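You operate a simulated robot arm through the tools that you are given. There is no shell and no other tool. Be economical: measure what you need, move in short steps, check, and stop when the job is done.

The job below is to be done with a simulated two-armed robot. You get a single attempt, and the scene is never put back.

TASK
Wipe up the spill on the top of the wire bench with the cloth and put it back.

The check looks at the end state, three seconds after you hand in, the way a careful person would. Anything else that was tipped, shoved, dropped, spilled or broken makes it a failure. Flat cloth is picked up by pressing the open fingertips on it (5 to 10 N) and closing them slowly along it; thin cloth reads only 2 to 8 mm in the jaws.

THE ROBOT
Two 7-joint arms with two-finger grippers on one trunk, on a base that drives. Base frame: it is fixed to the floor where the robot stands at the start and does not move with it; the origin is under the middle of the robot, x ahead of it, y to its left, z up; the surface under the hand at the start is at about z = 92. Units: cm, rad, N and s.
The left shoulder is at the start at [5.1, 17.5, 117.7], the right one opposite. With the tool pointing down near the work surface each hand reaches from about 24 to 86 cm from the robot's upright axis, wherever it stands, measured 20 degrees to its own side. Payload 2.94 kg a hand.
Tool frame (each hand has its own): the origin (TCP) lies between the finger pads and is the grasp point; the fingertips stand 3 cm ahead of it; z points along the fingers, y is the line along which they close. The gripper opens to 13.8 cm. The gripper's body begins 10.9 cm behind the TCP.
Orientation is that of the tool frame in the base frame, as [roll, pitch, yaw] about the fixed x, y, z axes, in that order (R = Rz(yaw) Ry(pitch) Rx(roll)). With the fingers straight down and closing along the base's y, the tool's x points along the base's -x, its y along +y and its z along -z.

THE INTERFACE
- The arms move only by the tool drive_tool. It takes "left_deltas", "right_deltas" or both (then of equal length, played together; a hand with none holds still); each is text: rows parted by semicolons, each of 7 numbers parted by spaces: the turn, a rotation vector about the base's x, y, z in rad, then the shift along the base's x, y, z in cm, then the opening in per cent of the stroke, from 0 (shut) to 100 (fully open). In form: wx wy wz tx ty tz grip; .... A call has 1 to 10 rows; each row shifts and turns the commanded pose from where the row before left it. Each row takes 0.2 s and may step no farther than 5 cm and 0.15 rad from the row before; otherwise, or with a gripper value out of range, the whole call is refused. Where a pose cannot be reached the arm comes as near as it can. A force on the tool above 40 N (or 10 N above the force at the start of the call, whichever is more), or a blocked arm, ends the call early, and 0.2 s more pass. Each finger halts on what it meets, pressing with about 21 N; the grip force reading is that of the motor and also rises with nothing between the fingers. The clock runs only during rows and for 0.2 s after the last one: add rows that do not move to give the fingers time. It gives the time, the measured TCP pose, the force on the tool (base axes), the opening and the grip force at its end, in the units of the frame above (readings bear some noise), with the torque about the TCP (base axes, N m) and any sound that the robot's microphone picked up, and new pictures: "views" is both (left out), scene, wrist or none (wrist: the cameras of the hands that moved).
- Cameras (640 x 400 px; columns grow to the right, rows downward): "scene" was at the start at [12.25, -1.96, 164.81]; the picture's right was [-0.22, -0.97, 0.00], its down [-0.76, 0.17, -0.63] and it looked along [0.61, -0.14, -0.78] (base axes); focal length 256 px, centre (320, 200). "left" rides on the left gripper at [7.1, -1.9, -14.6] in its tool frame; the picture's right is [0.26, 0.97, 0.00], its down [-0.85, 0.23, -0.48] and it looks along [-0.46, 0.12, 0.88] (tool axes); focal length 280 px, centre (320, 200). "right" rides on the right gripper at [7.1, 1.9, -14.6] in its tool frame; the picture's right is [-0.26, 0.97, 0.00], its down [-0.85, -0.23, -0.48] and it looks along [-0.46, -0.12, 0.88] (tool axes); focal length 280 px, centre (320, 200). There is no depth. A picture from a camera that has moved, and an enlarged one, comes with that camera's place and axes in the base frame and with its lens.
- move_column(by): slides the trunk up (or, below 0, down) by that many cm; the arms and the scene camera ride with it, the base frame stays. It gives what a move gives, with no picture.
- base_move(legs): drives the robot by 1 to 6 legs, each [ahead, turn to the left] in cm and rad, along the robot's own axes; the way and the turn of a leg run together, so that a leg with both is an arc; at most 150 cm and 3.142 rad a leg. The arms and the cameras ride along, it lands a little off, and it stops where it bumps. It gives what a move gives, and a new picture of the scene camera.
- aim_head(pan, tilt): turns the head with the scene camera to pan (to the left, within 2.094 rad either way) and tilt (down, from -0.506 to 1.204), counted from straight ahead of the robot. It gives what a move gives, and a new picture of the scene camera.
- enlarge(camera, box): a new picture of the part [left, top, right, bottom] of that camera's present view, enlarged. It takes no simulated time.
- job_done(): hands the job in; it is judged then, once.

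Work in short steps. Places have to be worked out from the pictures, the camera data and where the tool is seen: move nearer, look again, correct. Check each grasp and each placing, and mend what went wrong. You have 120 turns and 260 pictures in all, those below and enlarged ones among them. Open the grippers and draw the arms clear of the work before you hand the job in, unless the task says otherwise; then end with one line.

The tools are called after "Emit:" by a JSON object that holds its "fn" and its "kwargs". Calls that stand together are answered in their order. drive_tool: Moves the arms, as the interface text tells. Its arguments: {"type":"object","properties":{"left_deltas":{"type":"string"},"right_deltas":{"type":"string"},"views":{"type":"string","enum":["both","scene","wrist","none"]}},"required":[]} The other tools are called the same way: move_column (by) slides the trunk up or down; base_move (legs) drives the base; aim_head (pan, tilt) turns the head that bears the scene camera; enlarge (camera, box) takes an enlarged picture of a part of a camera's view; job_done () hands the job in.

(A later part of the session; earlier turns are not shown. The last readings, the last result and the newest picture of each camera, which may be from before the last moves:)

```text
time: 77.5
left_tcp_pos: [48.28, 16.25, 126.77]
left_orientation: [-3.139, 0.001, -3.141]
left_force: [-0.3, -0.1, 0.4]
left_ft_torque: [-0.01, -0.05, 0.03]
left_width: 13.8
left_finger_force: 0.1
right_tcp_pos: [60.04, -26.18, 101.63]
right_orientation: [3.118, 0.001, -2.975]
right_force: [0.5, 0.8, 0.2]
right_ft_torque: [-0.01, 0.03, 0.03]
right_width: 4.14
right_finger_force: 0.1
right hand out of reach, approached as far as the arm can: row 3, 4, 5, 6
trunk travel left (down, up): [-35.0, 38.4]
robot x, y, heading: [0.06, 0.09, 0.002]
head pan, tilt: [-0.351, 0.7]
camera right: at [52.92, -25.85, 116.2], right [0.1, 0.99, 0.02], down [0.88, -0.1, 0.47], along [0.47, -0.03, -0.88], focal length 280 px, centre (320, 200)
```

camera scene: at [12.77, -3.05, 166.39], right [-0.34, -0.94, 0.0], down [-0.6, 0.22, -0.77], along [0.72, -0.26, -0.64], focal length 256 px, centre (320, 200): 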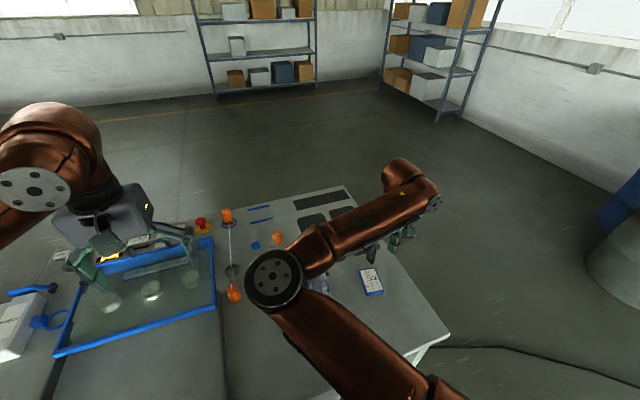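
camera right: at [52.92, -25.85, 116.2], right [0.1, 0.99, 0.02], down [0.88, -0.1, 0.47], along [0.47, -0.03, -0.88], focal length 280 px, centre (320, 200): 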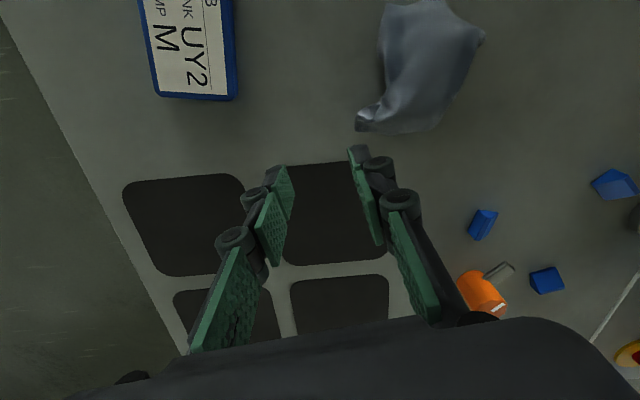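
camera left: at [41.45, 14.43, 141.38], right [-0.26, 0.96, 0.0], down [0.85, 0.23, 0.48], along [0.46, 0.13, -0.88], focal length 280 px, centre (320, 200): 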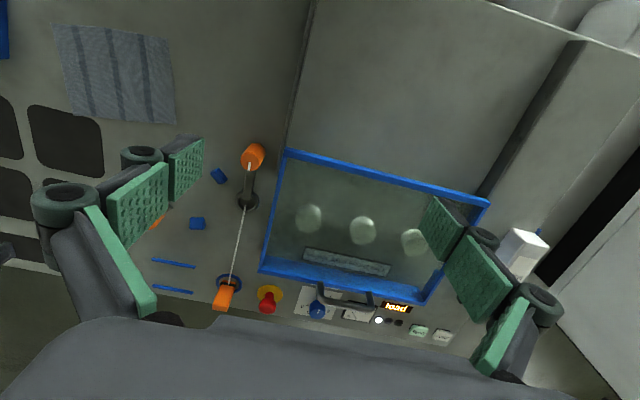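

The arm stopped short at (60, -26), probably at a joint limit on the way. I'll try to nudge it on toward (58.7, -21.3).

Emit:
{"fn": "drive_tool", "kwargs": {"right_deltas": "0.02 0 0 -0.3 1.2 0 30; 0 0 0 -0.3 1.2 0 30; 0 0 0 -0.3 1.2 0 30; 0 0 0 -0.3 1.2 0 30; 0 0 0 0 0 -1.5 30; 0 0 0 0 0 -1.5 30; 0 0 0 0 0 0 30", "views": "wrist"}}

```text
time: 79.1
left_tcp_pos: [48.45, 16.38, 126.78]
left_orientation: [-3.139, -0.001, -3.139]
left_force: [0.3, -0.5, 0.5]
left_ft_torque: [0.02, 0.01, 0.02]
left_width: 13.8
left_finger_force: 0.0
right_tcp_pos: [58.95, -21.56, 98.28]
right_orientation: [3.098, 0.006, -2.974]
right_force: [0.7, 0.4, -0.5]
right_ft_torque: [-0.01, 0.0, 0.02]
right_width: 4.16
right_finger_force: 0.1
right hand out of reach, approached as far as the arm can: row 1, 2
trunk travel left (down, up): [-35.0, 38.4]
robot x, y, heading: [0.1, -0.14, 0.001]
head pan, tilt: [-0.351, 0.7]
camera right: at [51.74, -21.49, 112.99], right [0.1, 0.99, 0.04], down [0.88, -0.11, 0.47], along [0.47, -0.01, -0.88], focal length 280 px, centre (320, 200)
```

right: 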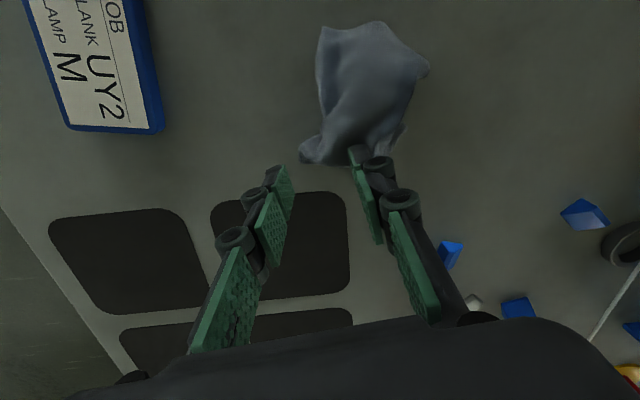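

The hand is over the lobe. I'll descend onto it and pinch.

Emit:
{"fn": "drive_tool", "kwargs": {"right_deltas": "0 0 0 -0.5 0.3 -1.2 28; 0 0 0 0 0 -1 28; 0 0 0 0 0 -0.6 28; 0 0 0 0 0 -0.3 28; 0 0 0 0 0 0 28", "views": "wrist"}}

```text
time: 80.3
left_tcp_pos: [48.38, 16.33, 126.75]
left_orientation: [-3.141, 0.002, -3.142]
left_force: [0.0, 0.6, 0.1]
left_ft_torque: [-0.01, 0.01, 0.02]
left_width: 13.79
left_finger_force: 0.0
right_tcp_pos: [58.31, -21.14, 95.21]
right_orientation: [3.097, 0.007, -2.974]
right_force: [-0.6, -0.3, 0.8]
right_ft_torque: [0.01, 0.0, 0.02]
right_width: 3.87
right_finger_force: 0.1
trunk travel left (down, up): [-35.0, 38.4]
robot x, y, heading: [0.01, 0.14, -0.001]
head pan, tilt: [-0.351, 0.7]
camera right: at [51.25, -21.16, 109.83], right [0.1, 0.99, 0.04], down [0.88, -0.11, 0.47], along [0.47, -0.01, -0.88], focal length 280 px, centre (320, 200)
```

right: 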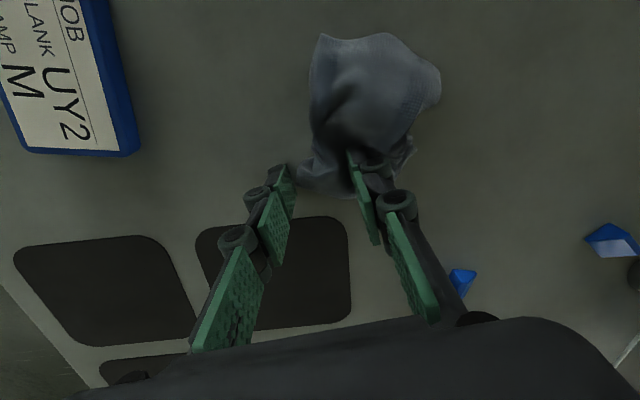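

The lobe sits between the fingers, so I'll close slowly.

Emit:
{"fn": "drive_tool", "kwargs": {"right_deltas": "0 0 0 0 0 -0.2 28; 0 0 0 0 0 0 23; 0 0 0 0 0 0 18; 0 0 0 0 0 0 13; 0 0 0 0 0 0.05 8; 0 0 0 0 0 0.05 4; 0 0 0 0 0 0 0; 0 0 0 0 0 0 0; 0 0 0 0 0 0 0", "views": "none"}}

Emit:
{"fn": "drive_tool", "kwargs": {"right_deltas": "0 0 0 0 0 3 0; 0 0 0 0 0 4 0; 0 0 0 0 0 4.5 0; 0 0 0 0 0 4.5 0; 0 0 0 0 0 4 0; 0 0 0 0 0 0 0", "views": "both"}}

```text
time: 82.3
left_tcp_pos: [48.36, 16.34, 126.72]
left_orientation: [-3.14, -0.001, -3.14]
left_force: [-0.2, 0.5, 0.1]
left_ft_torque: [0.03, -0.02, 0.0]
left_width: 13.81
left_finger_force: 0.0
right_tcp_pos: [58.39, -21.16, 95.11]
right_orientation: [3.099, 0.005, -2.974]
right_force: [0.2, 0.8, -0.6]
right_ft_torque: [0.04, -0.04, 0.0]
right_width: 0.41
right_finger_force: 18.9
trunk travel left (down, up): [-35.0, 38.4]
robot x, y, heading: [-0.48, -0.04, 0.005]
head pan, tilt: [-0.351, 0.7]
```

```text
time: 83.7
left_tcp_pos: [48.48, 16.4, 126.9]
left_orientation: [-3.139, -0.001, -3.14]
left_force: [0.3, 0.5, -1.0]
left_ft_torque: [0.01, 0.03, 0.01]
left_width: 13.79
left_finger_force: 0.0
right_tcp_pos: [58.42, -20.91, 115.08]
right_orientation: [3.099, 0.006, -2.974]
right_force: [0.7, 0.3, -1.5]
right_ft_torque: [0.03, -0.01, -0.01]
right_width: 0.49
right_finger_force: 24.6
trunk travel left (down, up): [-35.0, 38.4]
robot x, y, heading: [0.23, -0.01, 0.001]
head pan, tilt: [-0.351, 0.7]
camera scene: at [12.85, -3.16, 166.37], right [-0.34, -0.94, 0.0], down [-0.61, 0.22, -0.76], along [0.72, -0.26, -0.64], focal length 256 px, centre (320, 200)
camera right: at [51.26, -20.89, 129.7], right [0.1, 0.99, 0.04], down [0.88, -0.11, 0.47], along [0.47, -0.01, -0.88], focal length 280 px, centre (320, 200)
```

scene: 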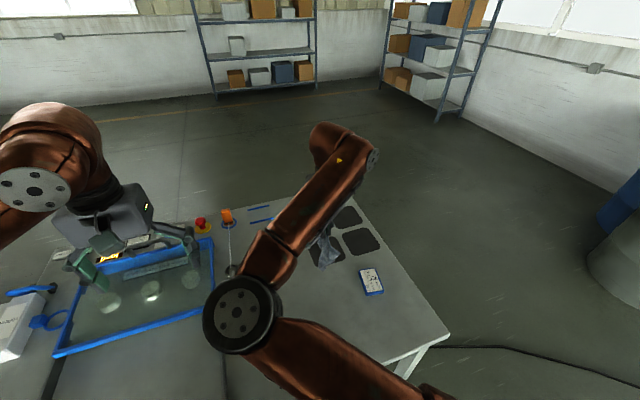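
right: 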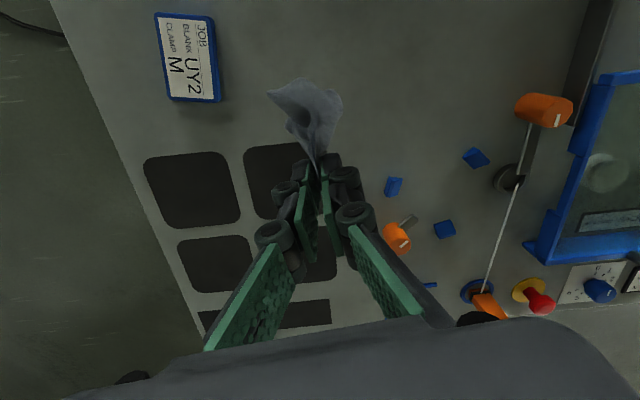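

Emit:
{"fn": "enlarge", "kwargs": {"camera": "right", "box": [240, 60, 380, 180]}}

Emit:
{"fn": "enlarge", "kwargs": {"camera": "left", "box": [0, 0, 320, 240]}}

Emit:
{"fn": "enlarge", "kwargs": {"camera": "scene", "box": [280, 210, 380, 300]}}

```text
3.33 times, centred on (310, 120) of right
camera zoom: at [51.26, -20.89, 129.7], right [0.1, 0.99, 0.04], down [0.88, -0.11, 0.47], along [0.47, -0.01, -0.88], focal length 935 px, centre (353, 467)
```

zoom: 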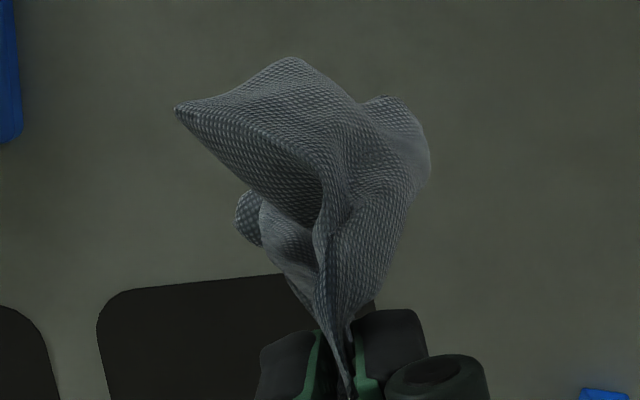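

```text
1.67 times, centred on (160, 120) of left
camera zoom: at [41.43, 14.52, 141.38], right [-0.26, 0.96, 0.0], down [0.85, 0.23, 0.48], along [0.46, 0.12, -0.88], focal length 467 px, centre (587, 333)
```

zoom: 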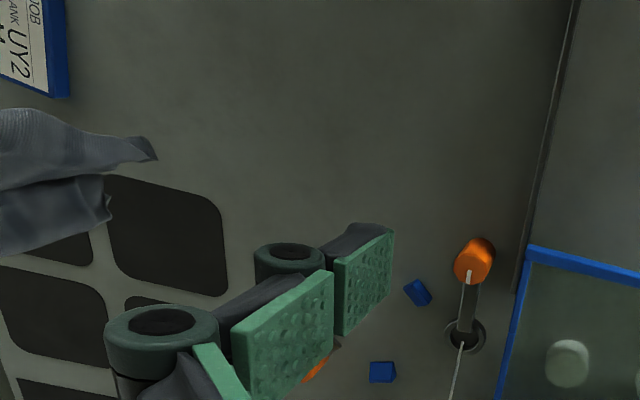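

```text
4.44 times, centred on (330, 255) of scene
camera zoom: at [12.85, -3.16, 166.37], right [-0.34, -0.94, 0.0], down [-0.61, 0.22, -0.76], along [0.72, -0.26, -0.64], focal length 1139 px, centre (276, -44)
```

zoom: 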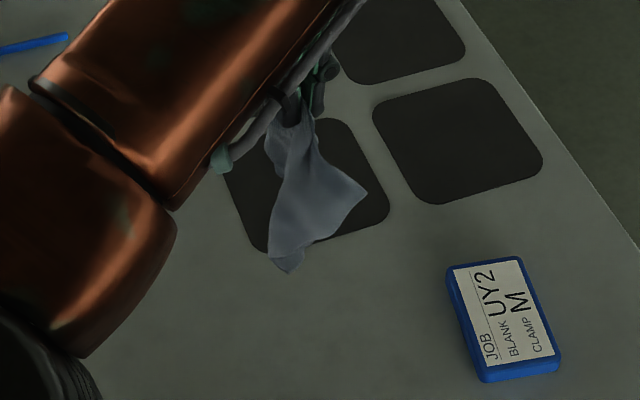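

The cloth hangs about 13 cm below the pinch. I'll lay it so the bottom touches near x≈48 and the hand then moves outward to x≈61 while lowering. First I'll test reach near x=49.

Emit:
{"fn": "drive_tool", "kwargs": {"right_deltas": "0 0 0 -2.4 1 0 0; 0 0 0 -2.4 1 0 0; 0 0 0 -2.4 1 0 0; 0 0 0 -2.4 1 0 0; 0 0 0 0 0 0 0; 0 0 0 0 0 0 0", "views": "wrist"}}

```text
time: 85.1
left_tcp_pos: [48.28, 16.41, 126.76]
left_orientation: [-3.139, 0.0, -3.14]
left_force: [0.2, -0.1, 1.6]
left_ft_torque: [0.0, -0.01, 0.02]
left_width: 13.82
left_finger_force: 0.0
right_tcp_pos: [48.43, -17.02, 114.98]
right_orientation: [3.099, 0.007, -2.975]
right_force: [-1.5, -1.1, 3.3]
right_ft_torque: [0.0, -0.03, -0.01]
right_width: 0.2
right_finger_force: 18.3
trunk travel left (down, up): [-35.0, 38.4]
robot x, y, heading: [-0.15, -0.03, -0.0]
head pan, tilt: [-0.351, 0.7]
camera right: at [41.35, -16.96, 129.67], right [0.1, 0.99, 0.04], down [0.88, -0.11, 0.47], along [0.47, -0.01, -0.88], focal length 280 px, centre (320, 200)
```

right: 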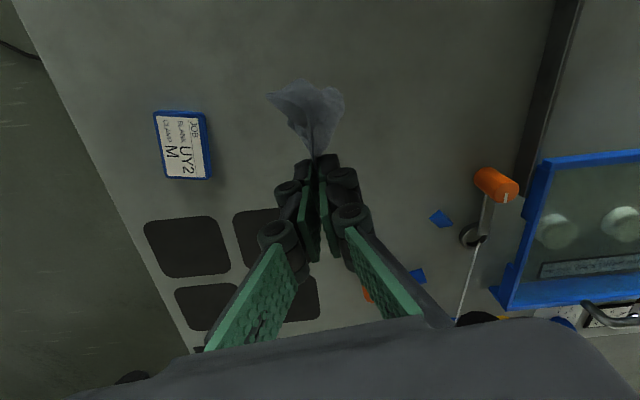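

Reach is fine here. I'll lower until the bottom of the cloth touches, then lay it out along an outward arc.

Emit:
{"fn": "drive_tool", "kwargs": {"right_deltas": "0 0 0 0 0 -2 0; 0 0 0 0 0 -2 0; 0 0 0 0 0 -2 0; 0 0 0 0 0 -1.5 0; 0 0 0 0 0 0 0; 0 0 0 0 0 0 0", "views": "none"}}

Emit:
{"fn": "drive_tool", "kwargs": {"right_deltas": "0 0 0 2.2 0 -0.2 0; 0 0 0 2.1 0 -0.55 0; 0 0 0 2 0 -0.9 0; 0 0 0 1.8 0 -1.2 0; 0 0 0 1.5 0 -1.5 0; 0 0 0 1.25 0 -1.8 0; 0 0 0 0.93 0 -2 0; 0 0 0 0.56 0 -2 0; 0 0 0 0.2 0 -1.7 0; 0 0 0 0 0 0 0", "views": "both"}}

```text
time: 86.5
left_tcp_pos: [48.46, 16.36, 126.73]
left_orientation: [-3.139, 0.001, -3.14]
left_force: [-0.5, -0.4, 0.1]
left_ft_torque: [-0.04, -0.07, 0.03]
left_width: 13.8
left_finger_force: 0.1
right_tcp_pos: [48.72, -17.32, 107.54]
right_orientation: [3.098, 0.006, -2.975]
right_force: [-0.1, -0.6, 0.0]
right_ft_torque: [-0.04, -0.02, -0.02]
right_width: 0.35
right_finger_force: 18.5
trunk travel left (down, up): [-35.0, 38.4]
robot x, y, heading: [-0.1, -0.24, -0.004]
head pan, tilt: [-0.351, 0.7]
```

```text
time: 88.7
left_tcp_pos: [48.26, 16.37, 126.74]
left_orientation: [-3.141, 0.001, 3.141]
left_force: [-0.1, -0.2, 0.4]
left_ft_torque: [-0.04, 0.02, -0.01]
left_width: 13.79
left_finger_force: 0.1
right_tcp_pos: [61.33, -17.07, 95.8]
right_orientation: [3.097, 0.005, -2.974]
right_force: [0.5, -0.1, 2.0]
right_ft_torque: [-0.03, 0.01, -0.01]
right_width: 0.21
right_finger_force: 23.2
trunk travel left (down, up): [-35.0, 38.4]
robot x, y, heading: [0.07, -0.01, -0.0]
head pan, tilt: [-0.351, 0.7]
camera scene: at [12.81, -3.16, 166.38], right [-0.34, -0.94, 0.0], down [-0.61, 0.22, -0.76], along [0.72, -0.26, -0.64], focal length 256 px, centre (320, 200)
camera right: at [54.18, -16.99, 110.37], right [0.1, 0.99, 0.04], down [0.88, -0.11, 0.47], along [0.47, -0.01, -0.88], focal length 280 px, centre (320, 200)
```

scene: 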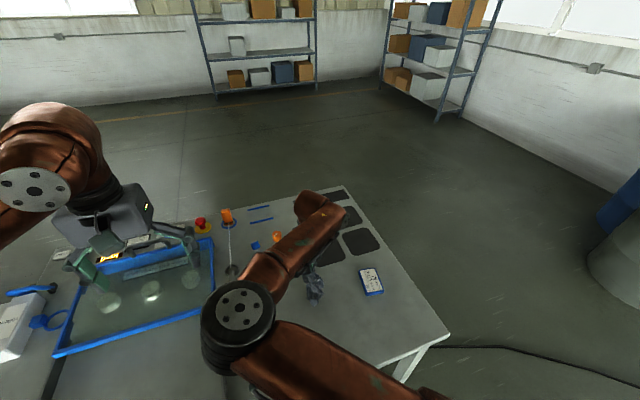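
right: 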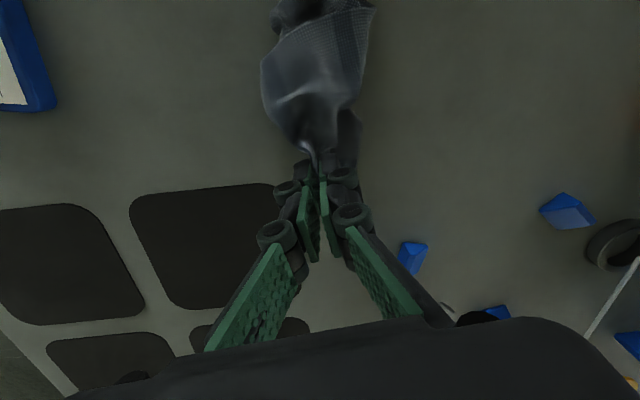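

It's laid out along x. I'll press lightly and open wide so the far edge spreads, then retreat and look.

Emit:
{"fn": "drive_tool", "kwargs": {"right_deltas": "0 0 0 0 0 -0.5 0; 0 0 0 0 0 -0.2 4; 0 0 0 0 0 0 10; 0 0 0 0 0 0 17; 0 0 0 0 0 0 24; 0 0 0 0 0 0 31; 0 0 0 0 0 0 38; 0 0 0 0 0 0 45; 0 0 0 0 0 0 52; 0 0 0 0 0 0 55", "views": "wrist"}}

Emit:
{"fn": "drive_tool", "kwargs": {"right_deltas": "0 0 0 0 0 2 55; 0 0 0 0 0 4 55; 0 0 0 0 0 4 55; 0 0 0 0 -4 2 55; 0 0 0 -2 -4 0 55; 0 0 0 -2 -4 0 55; 0 0 0 -2 -4 0 55; 0 0 0 -2 -4 0 55; 0 0 0 0 0 0 55", "views": "wrist"}}

Emit:
{"fn": "enlarge", "kwargs": {"camera": "right", "box": [400, 60, 640, 240]}}

```text
time: 90.9
left_tcp_pos: [48.26, 16.4, 126.72]
left_orientation: [3.141, -0.001, -3.141]
left_force: [0.9, 0.1, -0.7]
left_ft_torque: [0.0, 0.0, -0.01]
left_width: 13.8
left_finger_force: 0.0
right_tcp_pos: [61.38, -17.14, 95.06]
right_orientation: [3.098, 0.006, -2.973]
right_force: [-0.8, 0.2, 0.9]
right_ft_torque: [0.0, 0.0, -0.04]
right_width: 7.55
right_finger_force: 0.1
trunk travel left (down, up): [-35.0, 38.4]
robot x, y, heading: [0.07, 0.1, -0.003]
head pan, tilt: [-0.351, 0.7]
camera right: at [54.23, -17.05, 109.58], right [0.1, 0.99, 0.04], down [0.88, -0.11, 0.47], along [0.47, -0.01, -0.88], focal length 280 px, centre (320, 200)
```

right: 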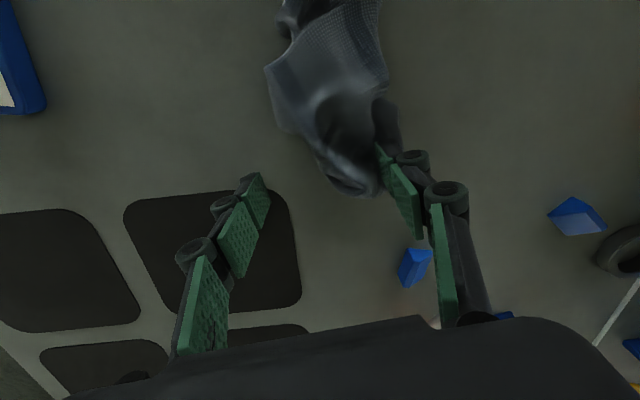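

```text
time: 92.9
left_tcp_pos: [48.48, 16.47, 126.73]
left_orientation: [-3.14, 0.0, -3.14]
left_force: [0.1, 0.6, 0.1]
left_ft_torque: [0.01, 0.03, 0.01]
left_width: 13.78
left_finger_force: 0.0
right_tcp_pos: [53.23, -36.99, 107.12]
right_orientation: [3.101, 0.006, -2.973]
right_force: [0.3, -0.1, -0.5]
right_ft_torque: [0.01, 0.01, 0.01]
right_width: 7.58
right_finger_force: 0.1
trunk travel left (down, up): [-35.0, 38.4]
robot x, y, heading: [0.34, 0.16, -0.002]
head pan, tilt: [-0.351, 0.7]
camera right: at [46.03, -36.82, 121.77], right [0.1, 0.99, 0.04], down [0.88, -0.1, 0.47], along [0.47, -0.01, -0.88], focal length 280 px, centre (320, 200)
```

right: 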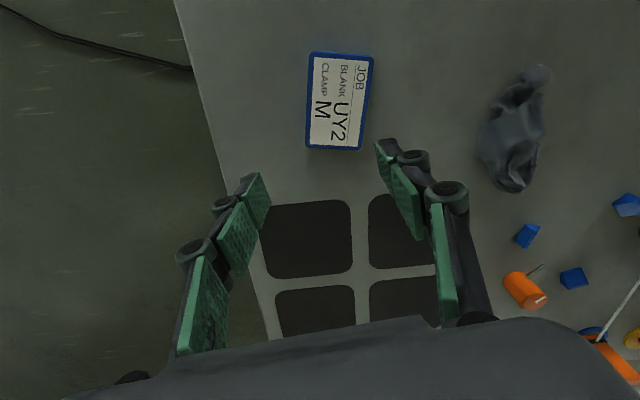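

```text
2.22 times, centred on (520, 150) of right
camera zoom: at [46.03, -36.82, 121.77], right [0.1, 0.99, 0.04], down [0.88, -0.1, 0.47], along [0.47, -0.01, -0.88], focal length 623 px, centre (-124, 311)
```

zoom: 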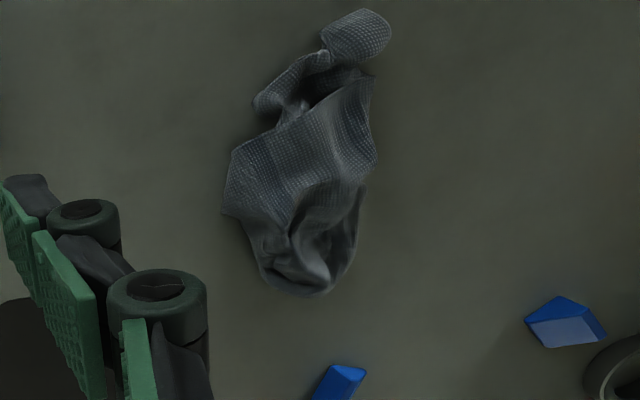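

The cloth is in place but more bunched. I'll spread it sideways by pressing nearly closed fingertips on its middle and opening them under light force, the reverse of the pick-up.

Emit:
{"fn": "drive_tool", "kwargs": {"right_deltas": "0.04 0 0 1.2 4 0 30; 0 0 0 1 4 0 15; 0 0 0 0 4 0 8; 0 0 0 0 4 0 8; 0 0 0 0 2 0 8; 0 0 0 0 2.5 0 8; 0 0 0 0 0 -3 8; 0 0 0 0 0 -3 8; 0 0 0 0 0 -2 8; 0 0 0 0 0 0 8", "views": "wrist"}}

```text
time: 95.1
left_tcp_pos: [48.41, 16.41, 126.85]
left_orientation: [-3.141, 0.001, -3.14]
left_force: [-0.3, -0.4, -0.4]
left_ft_torque: [0.0, -0.02, 0.01]
left_width: 13.78
left_finger_force: 0.1
right_tcp_pos: [55.37, -16.67, 99.07]
right_orientation: [3.061, 0.013, -2.973]
right_force: [-0.1, -1.2, -0.1]
right_ft_torque: [0.04, -0.01, 0.0]
right_width: 1.1
right_finger_force: 0.0
trunk travel left (down, up): [-35.0, 38.4]
robot x, y, heading: [0.06, 0.21, -0.001]
head pan, tilt: [-0.351, 0.7]
camera right: at [48.24, -17.17, 113.77], right [0.1, 0.99, 0.08], down [0.88, -0.12, 0.47], along [0.47, 0.03, -0.88], focal length 280 px, centre (320, 200)
```

right: 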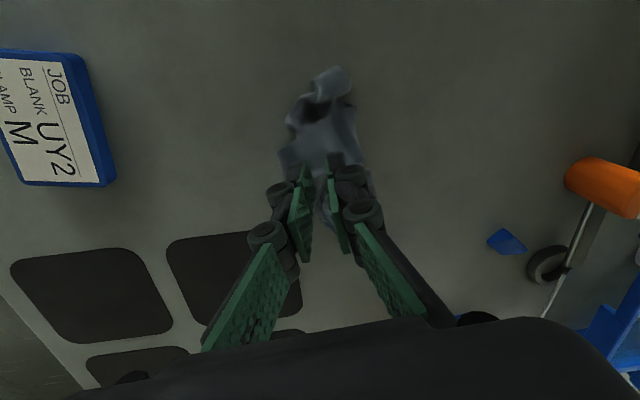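

The roll went the wrong way. I'll correct it by -0.08, then press down to contact.

Emit:
{"fn": "drive_tool", "kwargs": {"right_deltas": "-0.08 0 0 0 0.3 0 8; 0 0 0 0 0 -1.5 8; 0 0 0 0 0 -1 8; 0 0 0 0 0 -0.6 8; 0 0 0 0 0 -0.4 8; 0 0 0 0 0 -0.3 8; 0 0 0 0 0 0 8", "views": "none"}}

```text
time: 96.7
left_tcp_pos: [48.4, 16.55, 126.81]
left_orientation: [-3.141, -0.001, -3.138]
left_force: [-0.3, -0.2, 0.4]
left_ft_torque: [0.0, 0.0, 0.01]
left_width: 13.78
left_finger_force: 0.0
right_tcp_pos: [55.87, -16.94, 95.49]
right_orientation: [3.136, -0.003, -2.975]
right_force: [-0.6, -0.3, 0.3]
right_ft_torque: [-0.04, 0.02, -0.01]
right_width: 1.11
right_finger_force: 0.0
right hand out of reach, approached as far as the arm can: row 4
trunk travel left (down, up): [-35.0, 38.4]
robot x, y, heading: [0.13, 0.03, -0.005]
head pan, tilt: [-0.351, 0.7]
```

Emit:
{"fn": "drive_tool", "kwargs": {"right_deltas": "0 0 0 0 0.4 -0.2 8; 0 0 0 0 0 -0.3 8; 0 0 0 0 0 -0.1 8; 0 0 0 0 0 0 8", "views": "none"}}

```text
time: 97.7
left_tcp_pos: [48.4, 16.35, 126.8]
left_orientation: [-3.14, 0.0, -3.14]
left_force: [-1.3, -0.4, 0.5]
left_ft_torque: [0.02, 0.03, 0.03]
left_width: 13.79
left_finger_force: 0.2
right_tcp_pos: [56.32, -16.6, 95.14]
right_orientation: [3.135, -0.002, -2.974]
right_force: [-1.6, 0.4, 6.2]
right_ft_torque: [0.06, 0.06, 0.05]
right_width: 1.09
right_finger_force: 0.1
right hand out of reach, approached as far as the arm can: row 1
trunk travel left (down, up): [-35.0, 38.4]
robot x, y, heading: [0.74, -0.06, -0.001]
head pan, tilt: [-0.351, 0.7]
```

6 N of contact. I'll open slowly while following down slightly.

Emit:
{"fn": "drive_tool", "kwargs": {"right_deltas": "0 0 0 0 0 -0.1 12; 0 0 0 0 0 -0.05 17; 0 0 0 0 0 -0.05 22; 0 0 0 0 0 -0.05 27; 0 0 0 0 0 -0.05 32; 0 0 0 0 0 -0.05 38; 0 0 0 0 0 -0.05 44; 0 0 0 0 0 -0.05 50; 0 0 0 0 0 -0.1 56; 0 0 0 0 0 0 60", "views": "wrist"}}

```text
time: 99.9
left_tcp_pos: [48.29, 16.3, 126.78]
left_orientation: [-3.141, 0.0, -3.14]
left_force: [0.2, -0.8, -0.2]
left_ft_torque: [-0.01, 0.03, 0.01]
left_width: 13.77
left_finger_force: 0.1
right_tcp_pos: [56.52, -16.88, 94.66]
right_orientation: [3.137, 0.0, -2.975]
right_force: [-0.8, -0.3, 0.9]
right_ft_torque: [0.05, 0.02, 0.02]
right_width: 8.42
right_finger_force: 0.0
right hand out of reach, approached as far as the arm can: row 7
trunk travel left (down, up): [-35.0, 38.4]
robot x, y, heading: [0.29, 0.18, -0.001]
head pan, tilt: [-0.351, 0.7]
camera right: at [49.31, -16.27, 109.28], right [0.1, 1.0, 0.0], down [0.88, -0.09, 0.47], along [0.47, -0.04, -0.88], focal length 280 px, centre (320, 200)
```

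right: 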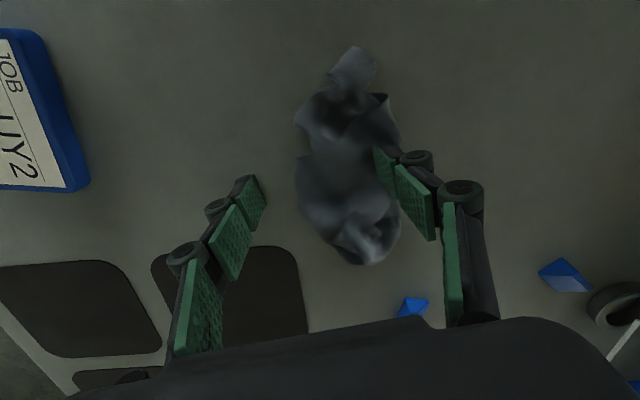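

It spread somewhat. I'll lift and take a clear look.

Emit:
{"fn": "drive_tool", "kwargs": {"right_deltas": "0 0 0 0 0 2 60; 0 0 0 0 0 4 60; 0 0 0 0 0 4 60; 0 0 0 -1 -3 3 60; 0 0 0 -1 -4 0 60; 0 0 0 -1 -4 0 60; 0 0 0 0 -3 0 60; 0 0 0 0 0 0 60", "views": "none"}}

Emit:
{"fn": "enlarge", "kwargs": {"camera": "right", "box": [380, 60, 620, 240]}}

```text
time: 101.7
left_tcp_pos: [48.27, 16.43, 126.85]
left_orientation: [-3.14, 0.0, 3.14]
left_force: [0.4, 1.1, 0.6]
left_ft_torque: [0.0, 0.03, -0.05]
left_width: 13.81
left_finger_force: 0.1
right_tcp_pos: [53.46, -30.73, 107.85]
right_orientation: [3.137, 0.0, -2.973]
right_force: [0.4, 0.0, -0.3]
right_ft_torque: [0.0, -0.02, 0.03]
right_width: 8.29
right_finger_force: 0.0
trunk travel left (down, up): [-35.0, 38.4]
robot x, y, heading: [-0.03, 0.1, 0.001]
head pan, tilt: [-0.351, 0.7]
```

```text
2.22 times, centred on (500, 150) of right
camera zoom: at [46.33, -30.13, 122.39], right [0.1, 1.0, 0.0], down [0.88, -0.09, 0.47], along [0.47, -0.04, -0.88], focal length 623 px, centre (-80, 311)
```

zoom: 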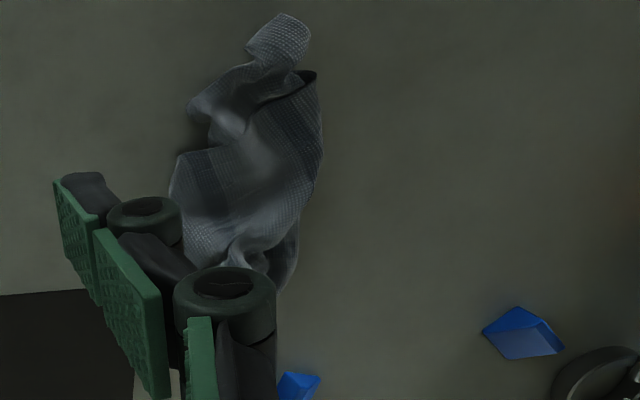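

A left flap edge lies near (55.3, -18) and a right one near (52, -12.7). I'll press closed fingertips on the left flap and drag it outward (-y) to unfold it.

Emit:
{"fn": "drive_tool", "kwargs": {"right_deltas": "0 0 0 0.8 4 0 30; 0 0 0 0.7 4 0 5; 0 0 0 0.5 4 0 0; 0 0 0 0 0.8 -3 0; 0 0 0 0 0 -4 0; 0 0 0 0 0 -4 0; 0 0 0 0 0 -1 0; 0 0 0 0 0 0 0", "views": "wrist"}}

```text
time: 103.5
left_tcp_pos: [48.47, 16.52, 126.81]
left_orientation: [-3.139, 0.001, -3.14]
left_force: [-0.8, 0.3, -1.1]
left_ft_torque: [-0.03, 0.01, 0.0]
left_width: 13.81
left_finger_force: 0.1
right_tcp_pos: [55.48, -18.09, 95.7]
right_orientation: [3.136, -0.002, -2.974]
right_force: [-0.4, -0.2, -0.1]
right_ft_torque: [0.0, 0.04, 0.01]
right_width: 0.02
right_finger_force: 21.3
trunk travel left (down, up): [-35.0, 38.4]
robot x, y, heading: [0.14, -0.08, 0.003]
head pan, tilt: [-0.351, 0.7]
camera right: at [48.26, -17.43, 110.27], right [0.1, 1.0, 0.0], down [0.88, -0.09, 0.47], along [0.47, -0.04, -0.88], focal length 280 px, centre (320, 200)
```

right: 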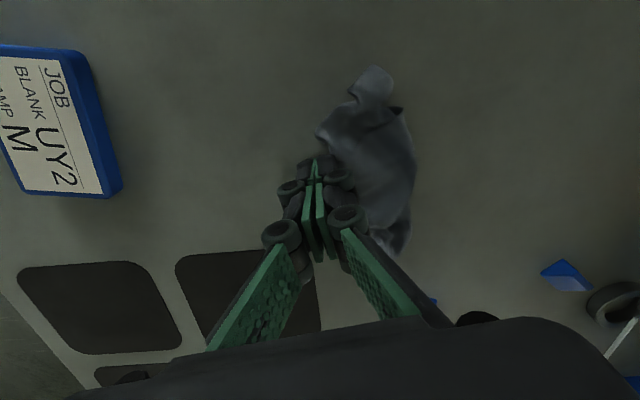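

The tips are right at the flap's edge. I'll lift slightly, shift 1.2 cm onto it, press and drag.

Emit:
{"fn": "drive_tool", "kwargs": {"right_deltas": "0 0 0 0.3 1.2 1.5 0; 0 0 0 0 0 -1 0; 0 0 0 0 0 -0.6 0; 0 0 0 0 0 -0.4 0; 0 0 0 0 0 -0.2 0; 0 0 0 0 0 0 0", "views": "none"}}

```text
time: 104.9
left_tcp_pos: [48.32, 16.3, 126.8]
left_orientation: [-3.141, 0.0, -3.14]
left_force: [0.4, 0.1, -0.1]
left_ft_torque: [0.0, 0.01, -0.01]
left_width: 13.79
left_finger_force: 0.0
right_tcp_pos: [56.02, -17.06, 95.12]
right_orientation: [3.136, -0.004, -2.974]
right_force: [0.2, 0.2, 0.7]
right_ft_torque: [-0.01, 0.02, 0.03]
right_width: 0.0
right_finger_force: 21.0
right hand out of reach, approached as far as the arm can: row 5
trunk travel left (down, up): [-35.0, 38.4]
robot x, y, heading: [-0.18, 0.08, 0.002]
head pan, tilt: [-0.351, 0.7]
```

Emit:
{"fn": "drive_tool", "kwargs": {"right_deltas": "0 0 0 0 0 -0.15 0; 0 0 0 0 -0.8 -0.1 0; 0 0 0 0 -1.2 0 0; 0 0 0 0 -1.2 0 0; 0 0 0 0 -1.2 0 0; 0 0 0 0 -1 0 0; 0 0 0 0 0 0 0", "views": "wrist"}}

```text
time: 106.5
left_tcp_pos: [48.4, 16.6, 126.77]
left_orientation: [-3.14, 0.0, -3.14]
left_force: [0.7, -0.5, 0.1]
left_ft_torque: [0.01, -0.03, 0.01]
left_width: 13.82
left_finger_force: 0.1
right_tcp_pos: [55.93, -22.38, 94.82]
right_orientation: [3.139, 0.0, -2.972]
right_force: [1.1, 3.0, 9.1]
right_ft_torque: [0.01, -0.09, 0.02]
right_width: 0.0
right_finger_force: 20.9
trunk travel left (down, up): [-35.0, 38.4]
robot x, y, heading: [-0.25, -0.12, -0.004]
head pan, tilt: [-0.351, 0.7]
camera right: at [48.76, -21.73, 109.39], right [0.1, 1.0, 0.0], down [0.88, -0.09, 0.48], along [0.47, -0.04, -0.88], focal length 280 px, centre (320, 200)
```

right: 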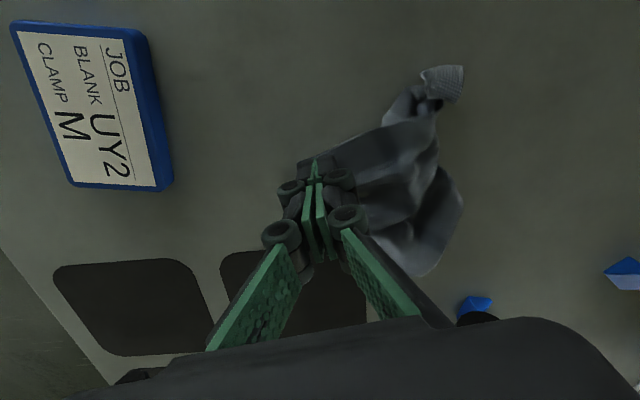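

That works well: the flap unfolds to the left. I'll drag a little more, then lift and look.

Emit:
{"fn": "drive_tool", "kwargs": {"right_deltas": "0 0 0 0 -1 0 0; 0 0 0 0 -0.6 0 0; 0 0 0 0 0 2 0; 0 0 0 0 -2 4 0; 0 0 0 0 -4 2 0; 0 0 0 -2 -4 2 0; 0 0 0 -2 -3 0 0; 0 0 0 0 0 0 0", "views": "wrist"}}

Emit:
{"fn": "enlarge", "kwargs": {"camera": "right", "box": [380, 60, 620, 240]}}

```text
time: 108.3
left_tcp_pos: [48.47, 16.51, 126.74]
left_orientation: [-3.141, -0.001, -3.14]
left_force: [-0.2, 1.0, -0.4]
left_ft_torque: [-0.05, -0.06, -0.04]
left_width: 13.77
left_finger_force: 0.0
right_tcp_pos: [52.13, -37.08, 105.02]
right_orientation: [3.138, 0.0, -2.973]
right_force: [-0.8, -0.3, -0.3]
right_ft_torque: [-0.02, -0.05, 0.03]
right_width: 0.01
right_finger_force: 20.7
trunk travel left (down, up): [-35.0, 38.4]
robot x, y, heading: [-0.27, -0.03, 0.001]
head pan, tilt: [-0.351, 0.7]
camera right: at [44.97, -36.39, 119.51], right [0.1, 1.0, 0.0], down [0.88, -0.09, 0.47], along [0.47, -0.04, -0.88], focal length 280 px, centre (320, 200)
```

right: 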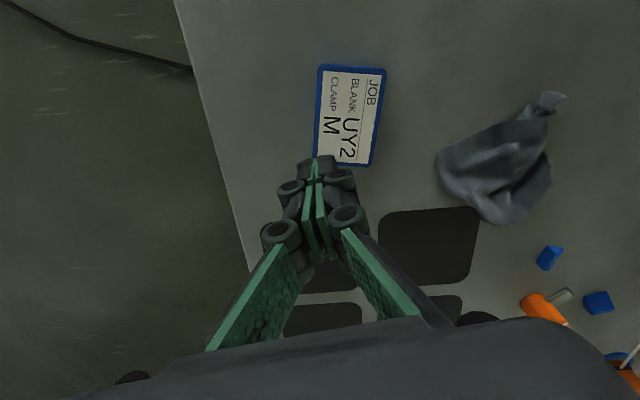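

```text
2.22 times, centred on (500, 150) of right
camera zoom: at [44.97, -36.39, 119.51], right [0.1, 1.0, 0.0], down [0.88, -0.09, 0.47], along [0.47, -0.04, -0.88], focal length 623 px, centre (-80, 311)
```

zoom: 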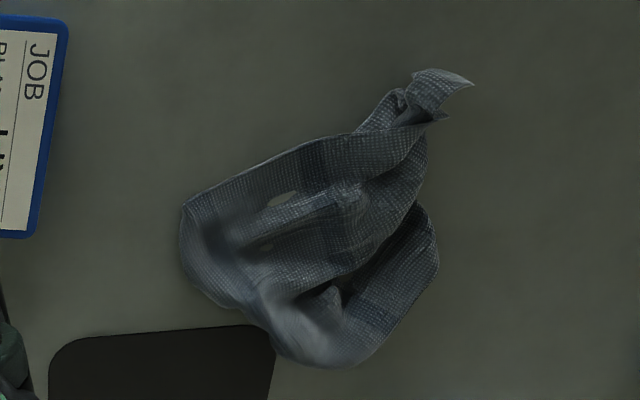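

Much wider now. Next I'll press on the right side near (58.3, -14.5) and drag it toward +y.

Emit:
{"fn": "drive_tool", "kwargs": {"right_deltas": "0 0 0 1.2 4.5 0 0; 0 0 0 1.2 4.5 0 0; 0 0 0 1.2 4.5 0 0; 0 0 0 1.2 4.5 0 0; 0 0 0 1.2 4.3 0 0; 0 0 0 0 0.5 0 0; 0 0 0 0 0 -4 0; 0 0 0 0 0 -4 0; 0 0 0 0 0 -1 0; 0 0 0 0 0 0 0", "views": "wrist"}}

```text
time: 110.5
left_tcp_pos: [48.43, 16.5, 126.82]
left_orientation: [-3.14, 0.001, -3.14]
left_force: [0.0, 0.8, 0.8]
left_ft_torque: [-0.01, 0.02, 0.02]
left_width: 13.82
left_finger_force: 0.0
right_tcp_pos: [58.17, -14.39, 95.72]
right_orientation: [3.133, -0.003, -2.975]
right_force: [-0.7, 1.0, 1.2]
right_ft_torque: [0.01, 0.0, 0.0]
right_width: 0.02
right_finger_force: 21.2
trunk travel left (down, up): [-35.0, 38.4]
robot x, y, heading: [-0.16, 0.12, -0.001]
head pan, tilt: [-0.351, 0.7]
camera right: at [51.12, -13.78, 110.39], right [0.1, 1.0, 0.0], down [0.88, -0.09, 0.47], along [0.47, -0.04, -0.88], focal length 280 px, centre (320, 200)
```

right: 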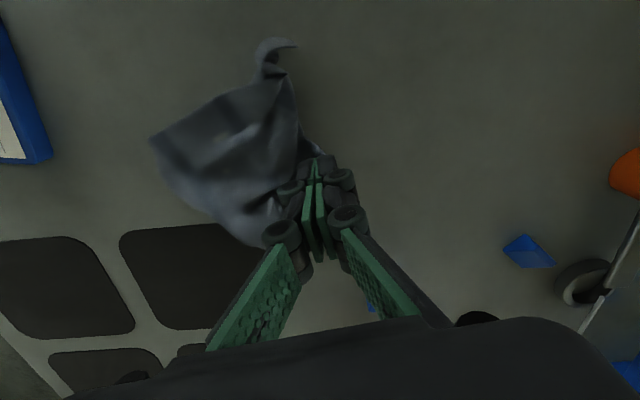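

The tips are just at the right edge. I'll shift 1 cm inward, press and drag to +y.

Emit:
{"fn": "drive_tool", "kwargs": {"right_deltas": "0 0 0 0.3 -1 1.5 0; 0 0 0 0 0 -1 0; 0 0 0 0 0 -0.6 0; 0 0 0 0 0 -0.5 0; 0 0 0 0 0 -0.2 0; 0 0 0 0 0.8 -0.1 0; 0 0 0 0 1.2 0 0; 0 0 0 0 1.2 0 0; 0 0 0 0 1.2 0 0; 0 0 0 0 1 0 0", "views": "wrist"}}

```text
time: 112.7
left_tcp_pos: [48.43, 16.45, 126.76]
left_orientation: [-3.14, 0.001, 3.141]
left_force: [0.2, 0.0, 0.3]
left_ft_torque: [0.04, -0.01, -0.01]
left_width: 13.82
left_finger_force: 0.0
right_tcp_pos: [60.54, -11.52, 95.65]
right_orientation: [3.135, -0.004, -2.974]
right_force: [1.4, 1.2, -0.5]
right_ft_torque: [-0.01, -0.01, 0.03]
right_width: 0.0
right_finger_force: 20.8
right hand out of reach, approached as far as the arm can: row 7, 8, 9, 10
trunk travel left (down, up): [-35.0, 38.4]
robot x, y, heading: [-0.03, -0.23, 0.003]
head pan, tilt: [-0.351, 0.7]
camera right: at [53.43, -10.95, 110.33], right [0.1, 1.0, 0.01], down [0.88, -0.09, 0.47], along [0.47, -0.04, -0.88], focal length 280 px, centre (320, 200)
```

right: 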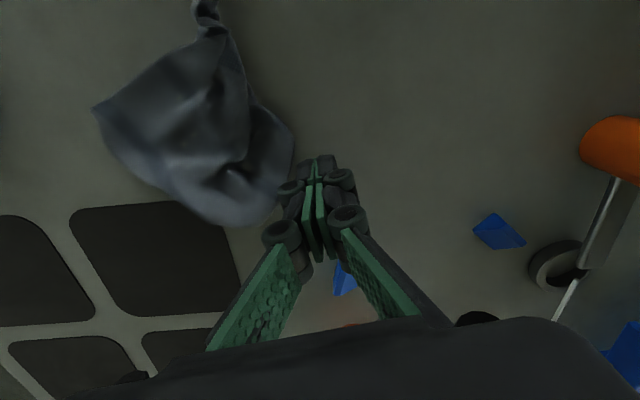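

The arm's reach ends near y=-11, but the cloth spread to about 13 cm. Its body sits about 3 cm too far out, so I'll pinch the near corner at about (51, -15) and pull it back toward the robot. First I'll move above it.

Emit:
{"fn": "drive_tool", "kwargs": {"right_deltas": "0 0 0 0 -1 3 0; 0 0 0 0 0 4 0; 0 0 0 -3 -1.2 0 10; 0 0 0 -3 -1.2 0 25; 0 0 0 -3 0 0 30; 0 0 0 -0.5 0 0 30; 0 0 0 0 0 -3 30; 0 0 0 0 0 0 30; 0 0 0 0 0 0 30", "views": "wrist"}}

```text
time: 114.7
left_tcp_pos: [48.57, 16.29, 126.81]
left_orientation: [3.141, 0.002, -3.138]
left_force: [0.9, 0.2, 0.0]
left_ft_torque: [0.03, 0.06, 0.0]
left_width: 13.8
left_finger_force: 0.0
right_tcp_pos: [52.53, -16.93, 101.05]
right_orientation: [3.136, -0.001, -2.974]
right_force: [-0.1, 0.3, 0.7]
right_ft_torque: [-0.02, -0.02, -0.01]
right_width: 4.15
right_finger_force: 0.0
right hand out of reach, approached as far as the arm can: row 5, 7
trunk travel left (down, up): [-35.0, 38.4]
robot x, y, heading: [0.01, 0.06, -0.003]
head pan, tilt: [-0.351, 0.7]
camera right: at [45.48, -16.33, 115.64], right [0.1, 1.0, 0.0], down [0.88, -0.09, 0.47], along [0.47, -0.04, -0.88], focal length 280 px, centre (320, 200)
```

right: 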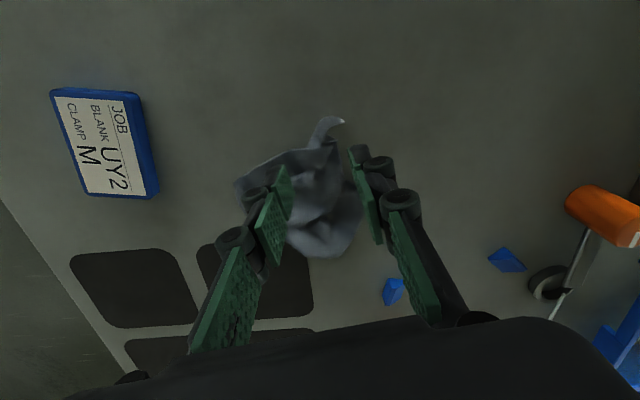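

The nub is at (51.2, -16.1). I'll align on it, lower and pinch.

Emit:
{"fn": "drive_tool", "kwargs": {"right_deltas": "0 0 0 -1 0.5 -2 30; 0 0 0 0 0 -2 30; 0 0 0 0 0 -1.2 30; 0 0 0 0 0 -0.6 30; 0 0 0 0 0 0 30", "views": "wrist"}}

```text
time: 115.9
left_tcp_pos: [48.39, 16.45, 126.72]
left_orientation: [-3.139, 0.001, 3.141]
left_force: [0.0, 0.5, -0.2]
left_ft_torque: [0.0, -0.01, 0.01]
left_width: 13.82
left_finger_force: 0.1
right_tcp_pos: [53.28, -18.84, 96.26]
right_orientation: [3.134, -0.004, -2.974]
right_force: [0.3, 0.6, 0.2]
right_ft_torque: [-0.01, 0.0, 0.01]
right_width: 4.15
right_finger_force: 0.0
right hand out of reach, approached as far as the arm can: row 1, 2, 3
trunk travel left (down, up): [-35.0, 38.4]
robot x, y, heading: [-0.13, 0.21, -0.003]
head pan, tilt: [-0.351, 0.7]
camera right: at [46.15, -18.19, 110.9], right [0.1, 1.0, 0.01], down [0.88, -0.09, 0.47], along [0.47, -0.04, -0.88], focal length 280 px, centre (320, 200)
```

right: 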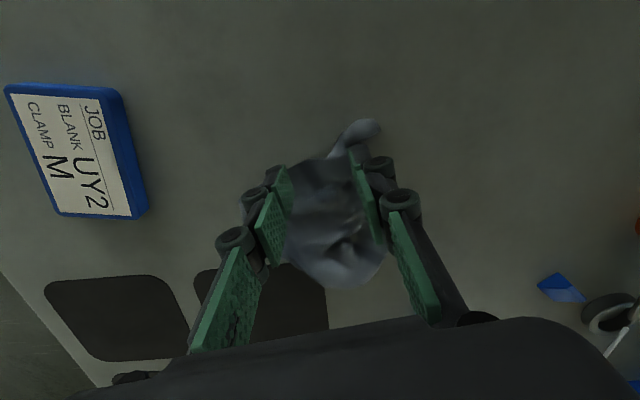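

The arm can't get low this close in. I'll lift it and back the base away 10 cm to gain room; the frame stays fixed.

Emit:
{"fn": "drive_tool", "kwargs": {"right_deltas": "0 0 0 0 0 4 30; 0 0 0 0 0 4 30; 0 0 0 0 0 4 30; 0 0 0 0 0 0 30", "views": "none"}}

Emit:
{"fn": "base_move", "kwargs": {"legs": [[-10, 0]]}}

```text
time: 116.9
left_tcp_pos: [48.38, 16.41, 126.67]
left_orientation: [3.142, 0.001, -3.139]
left_force: [0.4, -1.0, 0.0]
left_ft_torque: [0.03, 0.02, -0.03]
left_width: 13.81
left_finger_force: 0.0
right_tcp_pos: [53.38, -18.79, 108.26]
right_orientation: [3.138, -0.002, -2.974]
right_force: [-0.5, 0.2, -0.4]
right_ft_torque: [0.02, 0.01, 0.01]
right_width: 4.13
right_finger_force: 0.0
trunk travel left (down, up): [-35.0, 38.4]
robot x, y, heading: [0.14, -0.31, -0.001]
head pan, tilt: [-0.351, 0.7]
```

```text
time: 118.1
left_tcp_pos: [41.34, 16.19, 126.04]
left_orientation: [-3.141, -0.023, 3.14]
left_force: [-1.3, 0.2, -0.7]
left_ft_torque: [0.06, -0.13, 0.02]
left_width: 13.8
left_finger_force: 0.0
right_tcp_pos: [45.71, -19.0, 107.38]
right_orientation: [3.133, -0.025, -2.976]
right_force: [-1.7, -0.2, -0.7]
right_ft_torque: [0.0, -0.14, 0.02]
right_width: 4.11
right_finger_force: 0.2
trunk travel left (down, up): [-35.0, 38.4]
robot x, y, heading: [-9.91, 0.13, -0.003]
head pan, tilt: [-0.351, 0.7]
camera scene: at [8.57, -3.17, 166.37], right [-0.35, -0.94, 0.01], down [-0.63, 0.22, -0.74], along [0.7, -0.26, -0.67], focal length 256 px, centre (320, 200)
```

scene: 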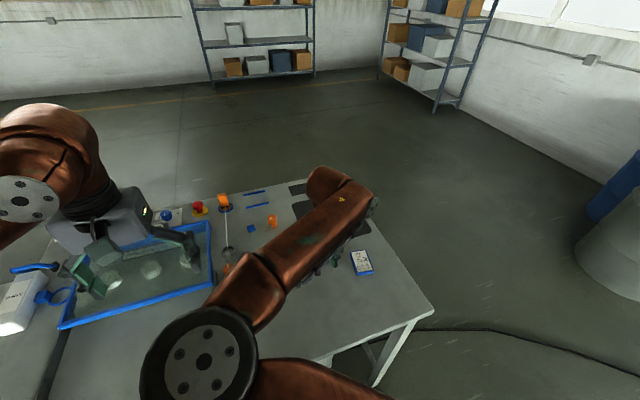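

The base is settling. I'll move the right hand toward the nub and re-read.

Emit:
{"fn": "drive_tool", "kwargs": {"right_deltas": "0 0 0 0 0 0 30; 0 0 0 3 1 0 30; 0 0 0 3 1 0 30; 0 0 0 1 0.7 0 30; 0 0 0 0 0 -3 30; 0 0 0 0 0 0 30", "views": "wrist"}}

```text
time: 118.6
left_tcp_pos: [30.58, 16.86, 128.2]
left_orientation: [3.13, 0.066, -3.132]
left_force: [1.2, -0.4, -0.9]
left_ft_torque: [0.03, 0.12, -0.04]
left_width: 13.76
left_finger_force: 0.0
right_tcp_pos: [38.05, -19.32, 111.35]
right_orientation: [3.072, 0.09, -3.02]
right_force: [0.3, -0.4, -0.5]
right_ft_torque: [0.06, 0.05, 0.01]
right_width: 4.13
right_finger_force: 0.0
trunk travel left (down, up): [-35.0, 38.4]
robot x, y, heading: [-9.65, -0.04, 0.001]
head pan, tilt: [-0.351, 0.7]
stopped in row 2 (right hand): the arm was blocked; the commanded pose is now the measured one
camera right: at [29.76, -19.4, 125.29], right [0.14, 0.99, 0.09], down [0.83, -0.16, 0.53], along [0.54, 0.0, -0.84], focal length 280 px, centre (320, 200)
```

right: 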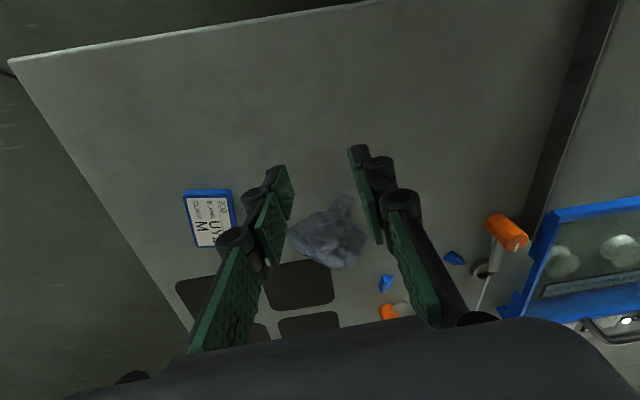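

The arms are still swaying from the drive. I'll wait a moment for them to settle.

Emit:
{"fn": "drive_tool", "kwargs": {"right_deltas": "0 0 0 0 0 0 30; 0 0 0 0 0 0 30; 0 0 0 0 0 0 30; 0 0 0 0 0 0 30; 0 0 0 0 0 0 30", "views": "none"}}

```text
time: 119.8
left_tcp_pos: [24.36, 17.0, 129.2]
left_orientation: [3.125, 0.119, -3.136]
left_force: [3.0, 1.0, 0.1]
left_ft_torque: [0.0, 0.31, -0.02]
left_width: 13.81
left_finger_force: 0.1
right_tcp_pos: [32.82, -19.36, 112.88]
right_orientation: [3.044, 0.15, -3.037]
right_force: [1.7, 0.2, -1.3]
right_ft_torque: [0.0, 0.23, 0.03]
right_width: 4.15
right_finger_force: 0.0
trunk travel left (down, up): [-35.0, 38.4]
robot x, y, heading: [-9.55, 0.09, -0.002]
head pan, tilt: [-0.351, 0.7]
stopped in row 5 (right hand): the arm was blocked; the commanded pose is now the measured one
```

The hands are drifting back and tilting although nothing was commanded. I'll check the cameras with no time passing.

Emit:
{"fn": "enlarge", "kwargs": {"camera": "scene", "box": [0, 0, 640, 400]}}

Emit:
{"fn": "enlarge", "kwargs": {"camera": "left", "box": [0, 0, 640, 400]}}

```text
1.00 times, centred on (320, 200) of scene (not enlarged: the box is as wide or as high as the picture)
camera zoom: at [3.35, -3.1, 166.36], right [-0.35, -0.94, 0.0], down [-0.61, 0.22, -0.76], along [0.72, -0.26, -0.65], focal length 256 px, centre (320, 200)
```

zoom: 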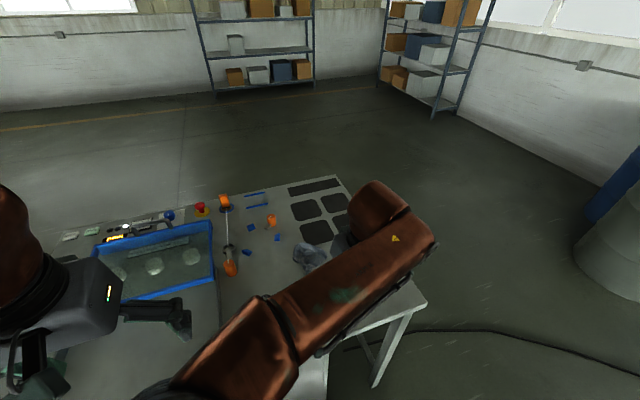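

```text
1.00 times, centred on (320, 200) of left (not enlarged: the box is as wide or as high as the picture)
camera zoom: at [15.78, 14.77, 142.84], right [-0.27, 0.96, -0.02], down [0.78, 0.23, 0.58], along [0.56, 0.14, -0.82], focal length 280 px, centre (320, 200)
```

zoom: 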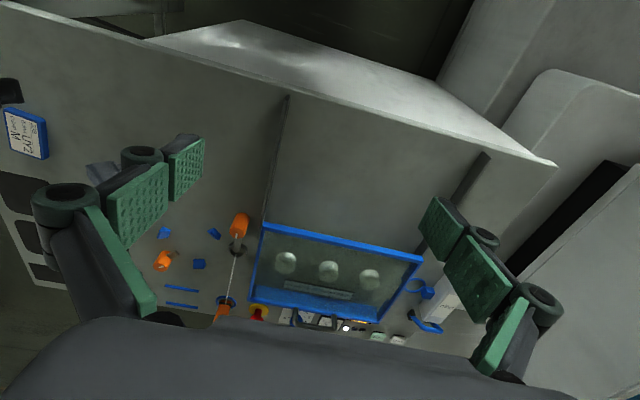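

The trunk is upright, but the arms sagged back relative to it. I'll hold both hands with still rows to see whether the drift goes on.

Emit:
{"fn": "drive_tool", "kwargs": {"left_deltas": "0 0 0 0 0 0 100; 0 0 0 0 0 0 100", "right_deltas": "0 0 0 0 0 0 30; 0 0 0 0 0 0 30", "views": "none"}}

```text
time: 120.6
left_tcp_pos: [25.66, 17.0, 128.83]
left_orientation: [3.122, 0.105, -3.129]
left_force: [-0.2, -0.3, -1.4]
left_ft_torque: [0.02, -0.04, -0.02]
left_width: 13.81
left_finger_force: 0.0
right_tcp_pos: [33.92, -19.5, 112.73]
right_orientation: [3.008, 0.144, -3.054]
right_force: [-1.3, -0.2, -0.8]
right_ft_torque: [0.07, -0.13, 0.01]
right_width: 4.15
right_finger_force: 0.1
trunk travel left (down, up): [-35.0, 38.4]
robot x, y, heading: [-9.85, -0.55, -0.008]
head pan, tilt: [-0.351, 0.7]
stopped in row 2 (left hand): the arm was blocked; the commanded pose is now the measured one
```

It's swinging back now, so this is probably a slow oscillation. I'll wait longer.

Emit:
{"fn": "drive_tool", "kwargs": {"left_deltas": "0 0 0 0 0 0 100; 0 0 0 0 0 0 100; 0 0 0 0 0 0 100; 0 0 0 0 0 0 100; 0 0 0 0 0 0 100", "right_deltas": "0 0 0 0 0 0 30; 0 0 0 0 0 0 30; 0 0 0 0 0 0 30; 0 0 0 0 0 0 30; 0 0 0 0 0 0 30", "views": "none"}}

```text
time: 122.0
left_tcp_pos: [22.77, 16.89, 129.57]
left_orientation: [3.128, 0.13, -3.135]
left_force: [1.8, 0.0, 0.3]
left_ft_torque: [0.01, 0.22, 0.02]
left_width: 13.81
left_finger_force: 0.1
right_tcp_pos: [31.31, -19.48, 113.58]
right_orientation: [3.033, 0.162, -3.045]
right_force: [1.1, 0.8, -0.5]
right_ft_torque: [-0.01, 0.21, 0.04]
right_width: 4.15
right_finger_force: 0.1
trunk travel left (down, up): [-35.0, 38.4]
robot x, y, heading: [-9.74, 0.43, -0.001]
head pan, tilt: [-0.351, 0.7]
stopped in row 5 (left hand): the arm was blocked; the commanded pose is now the measured one
```

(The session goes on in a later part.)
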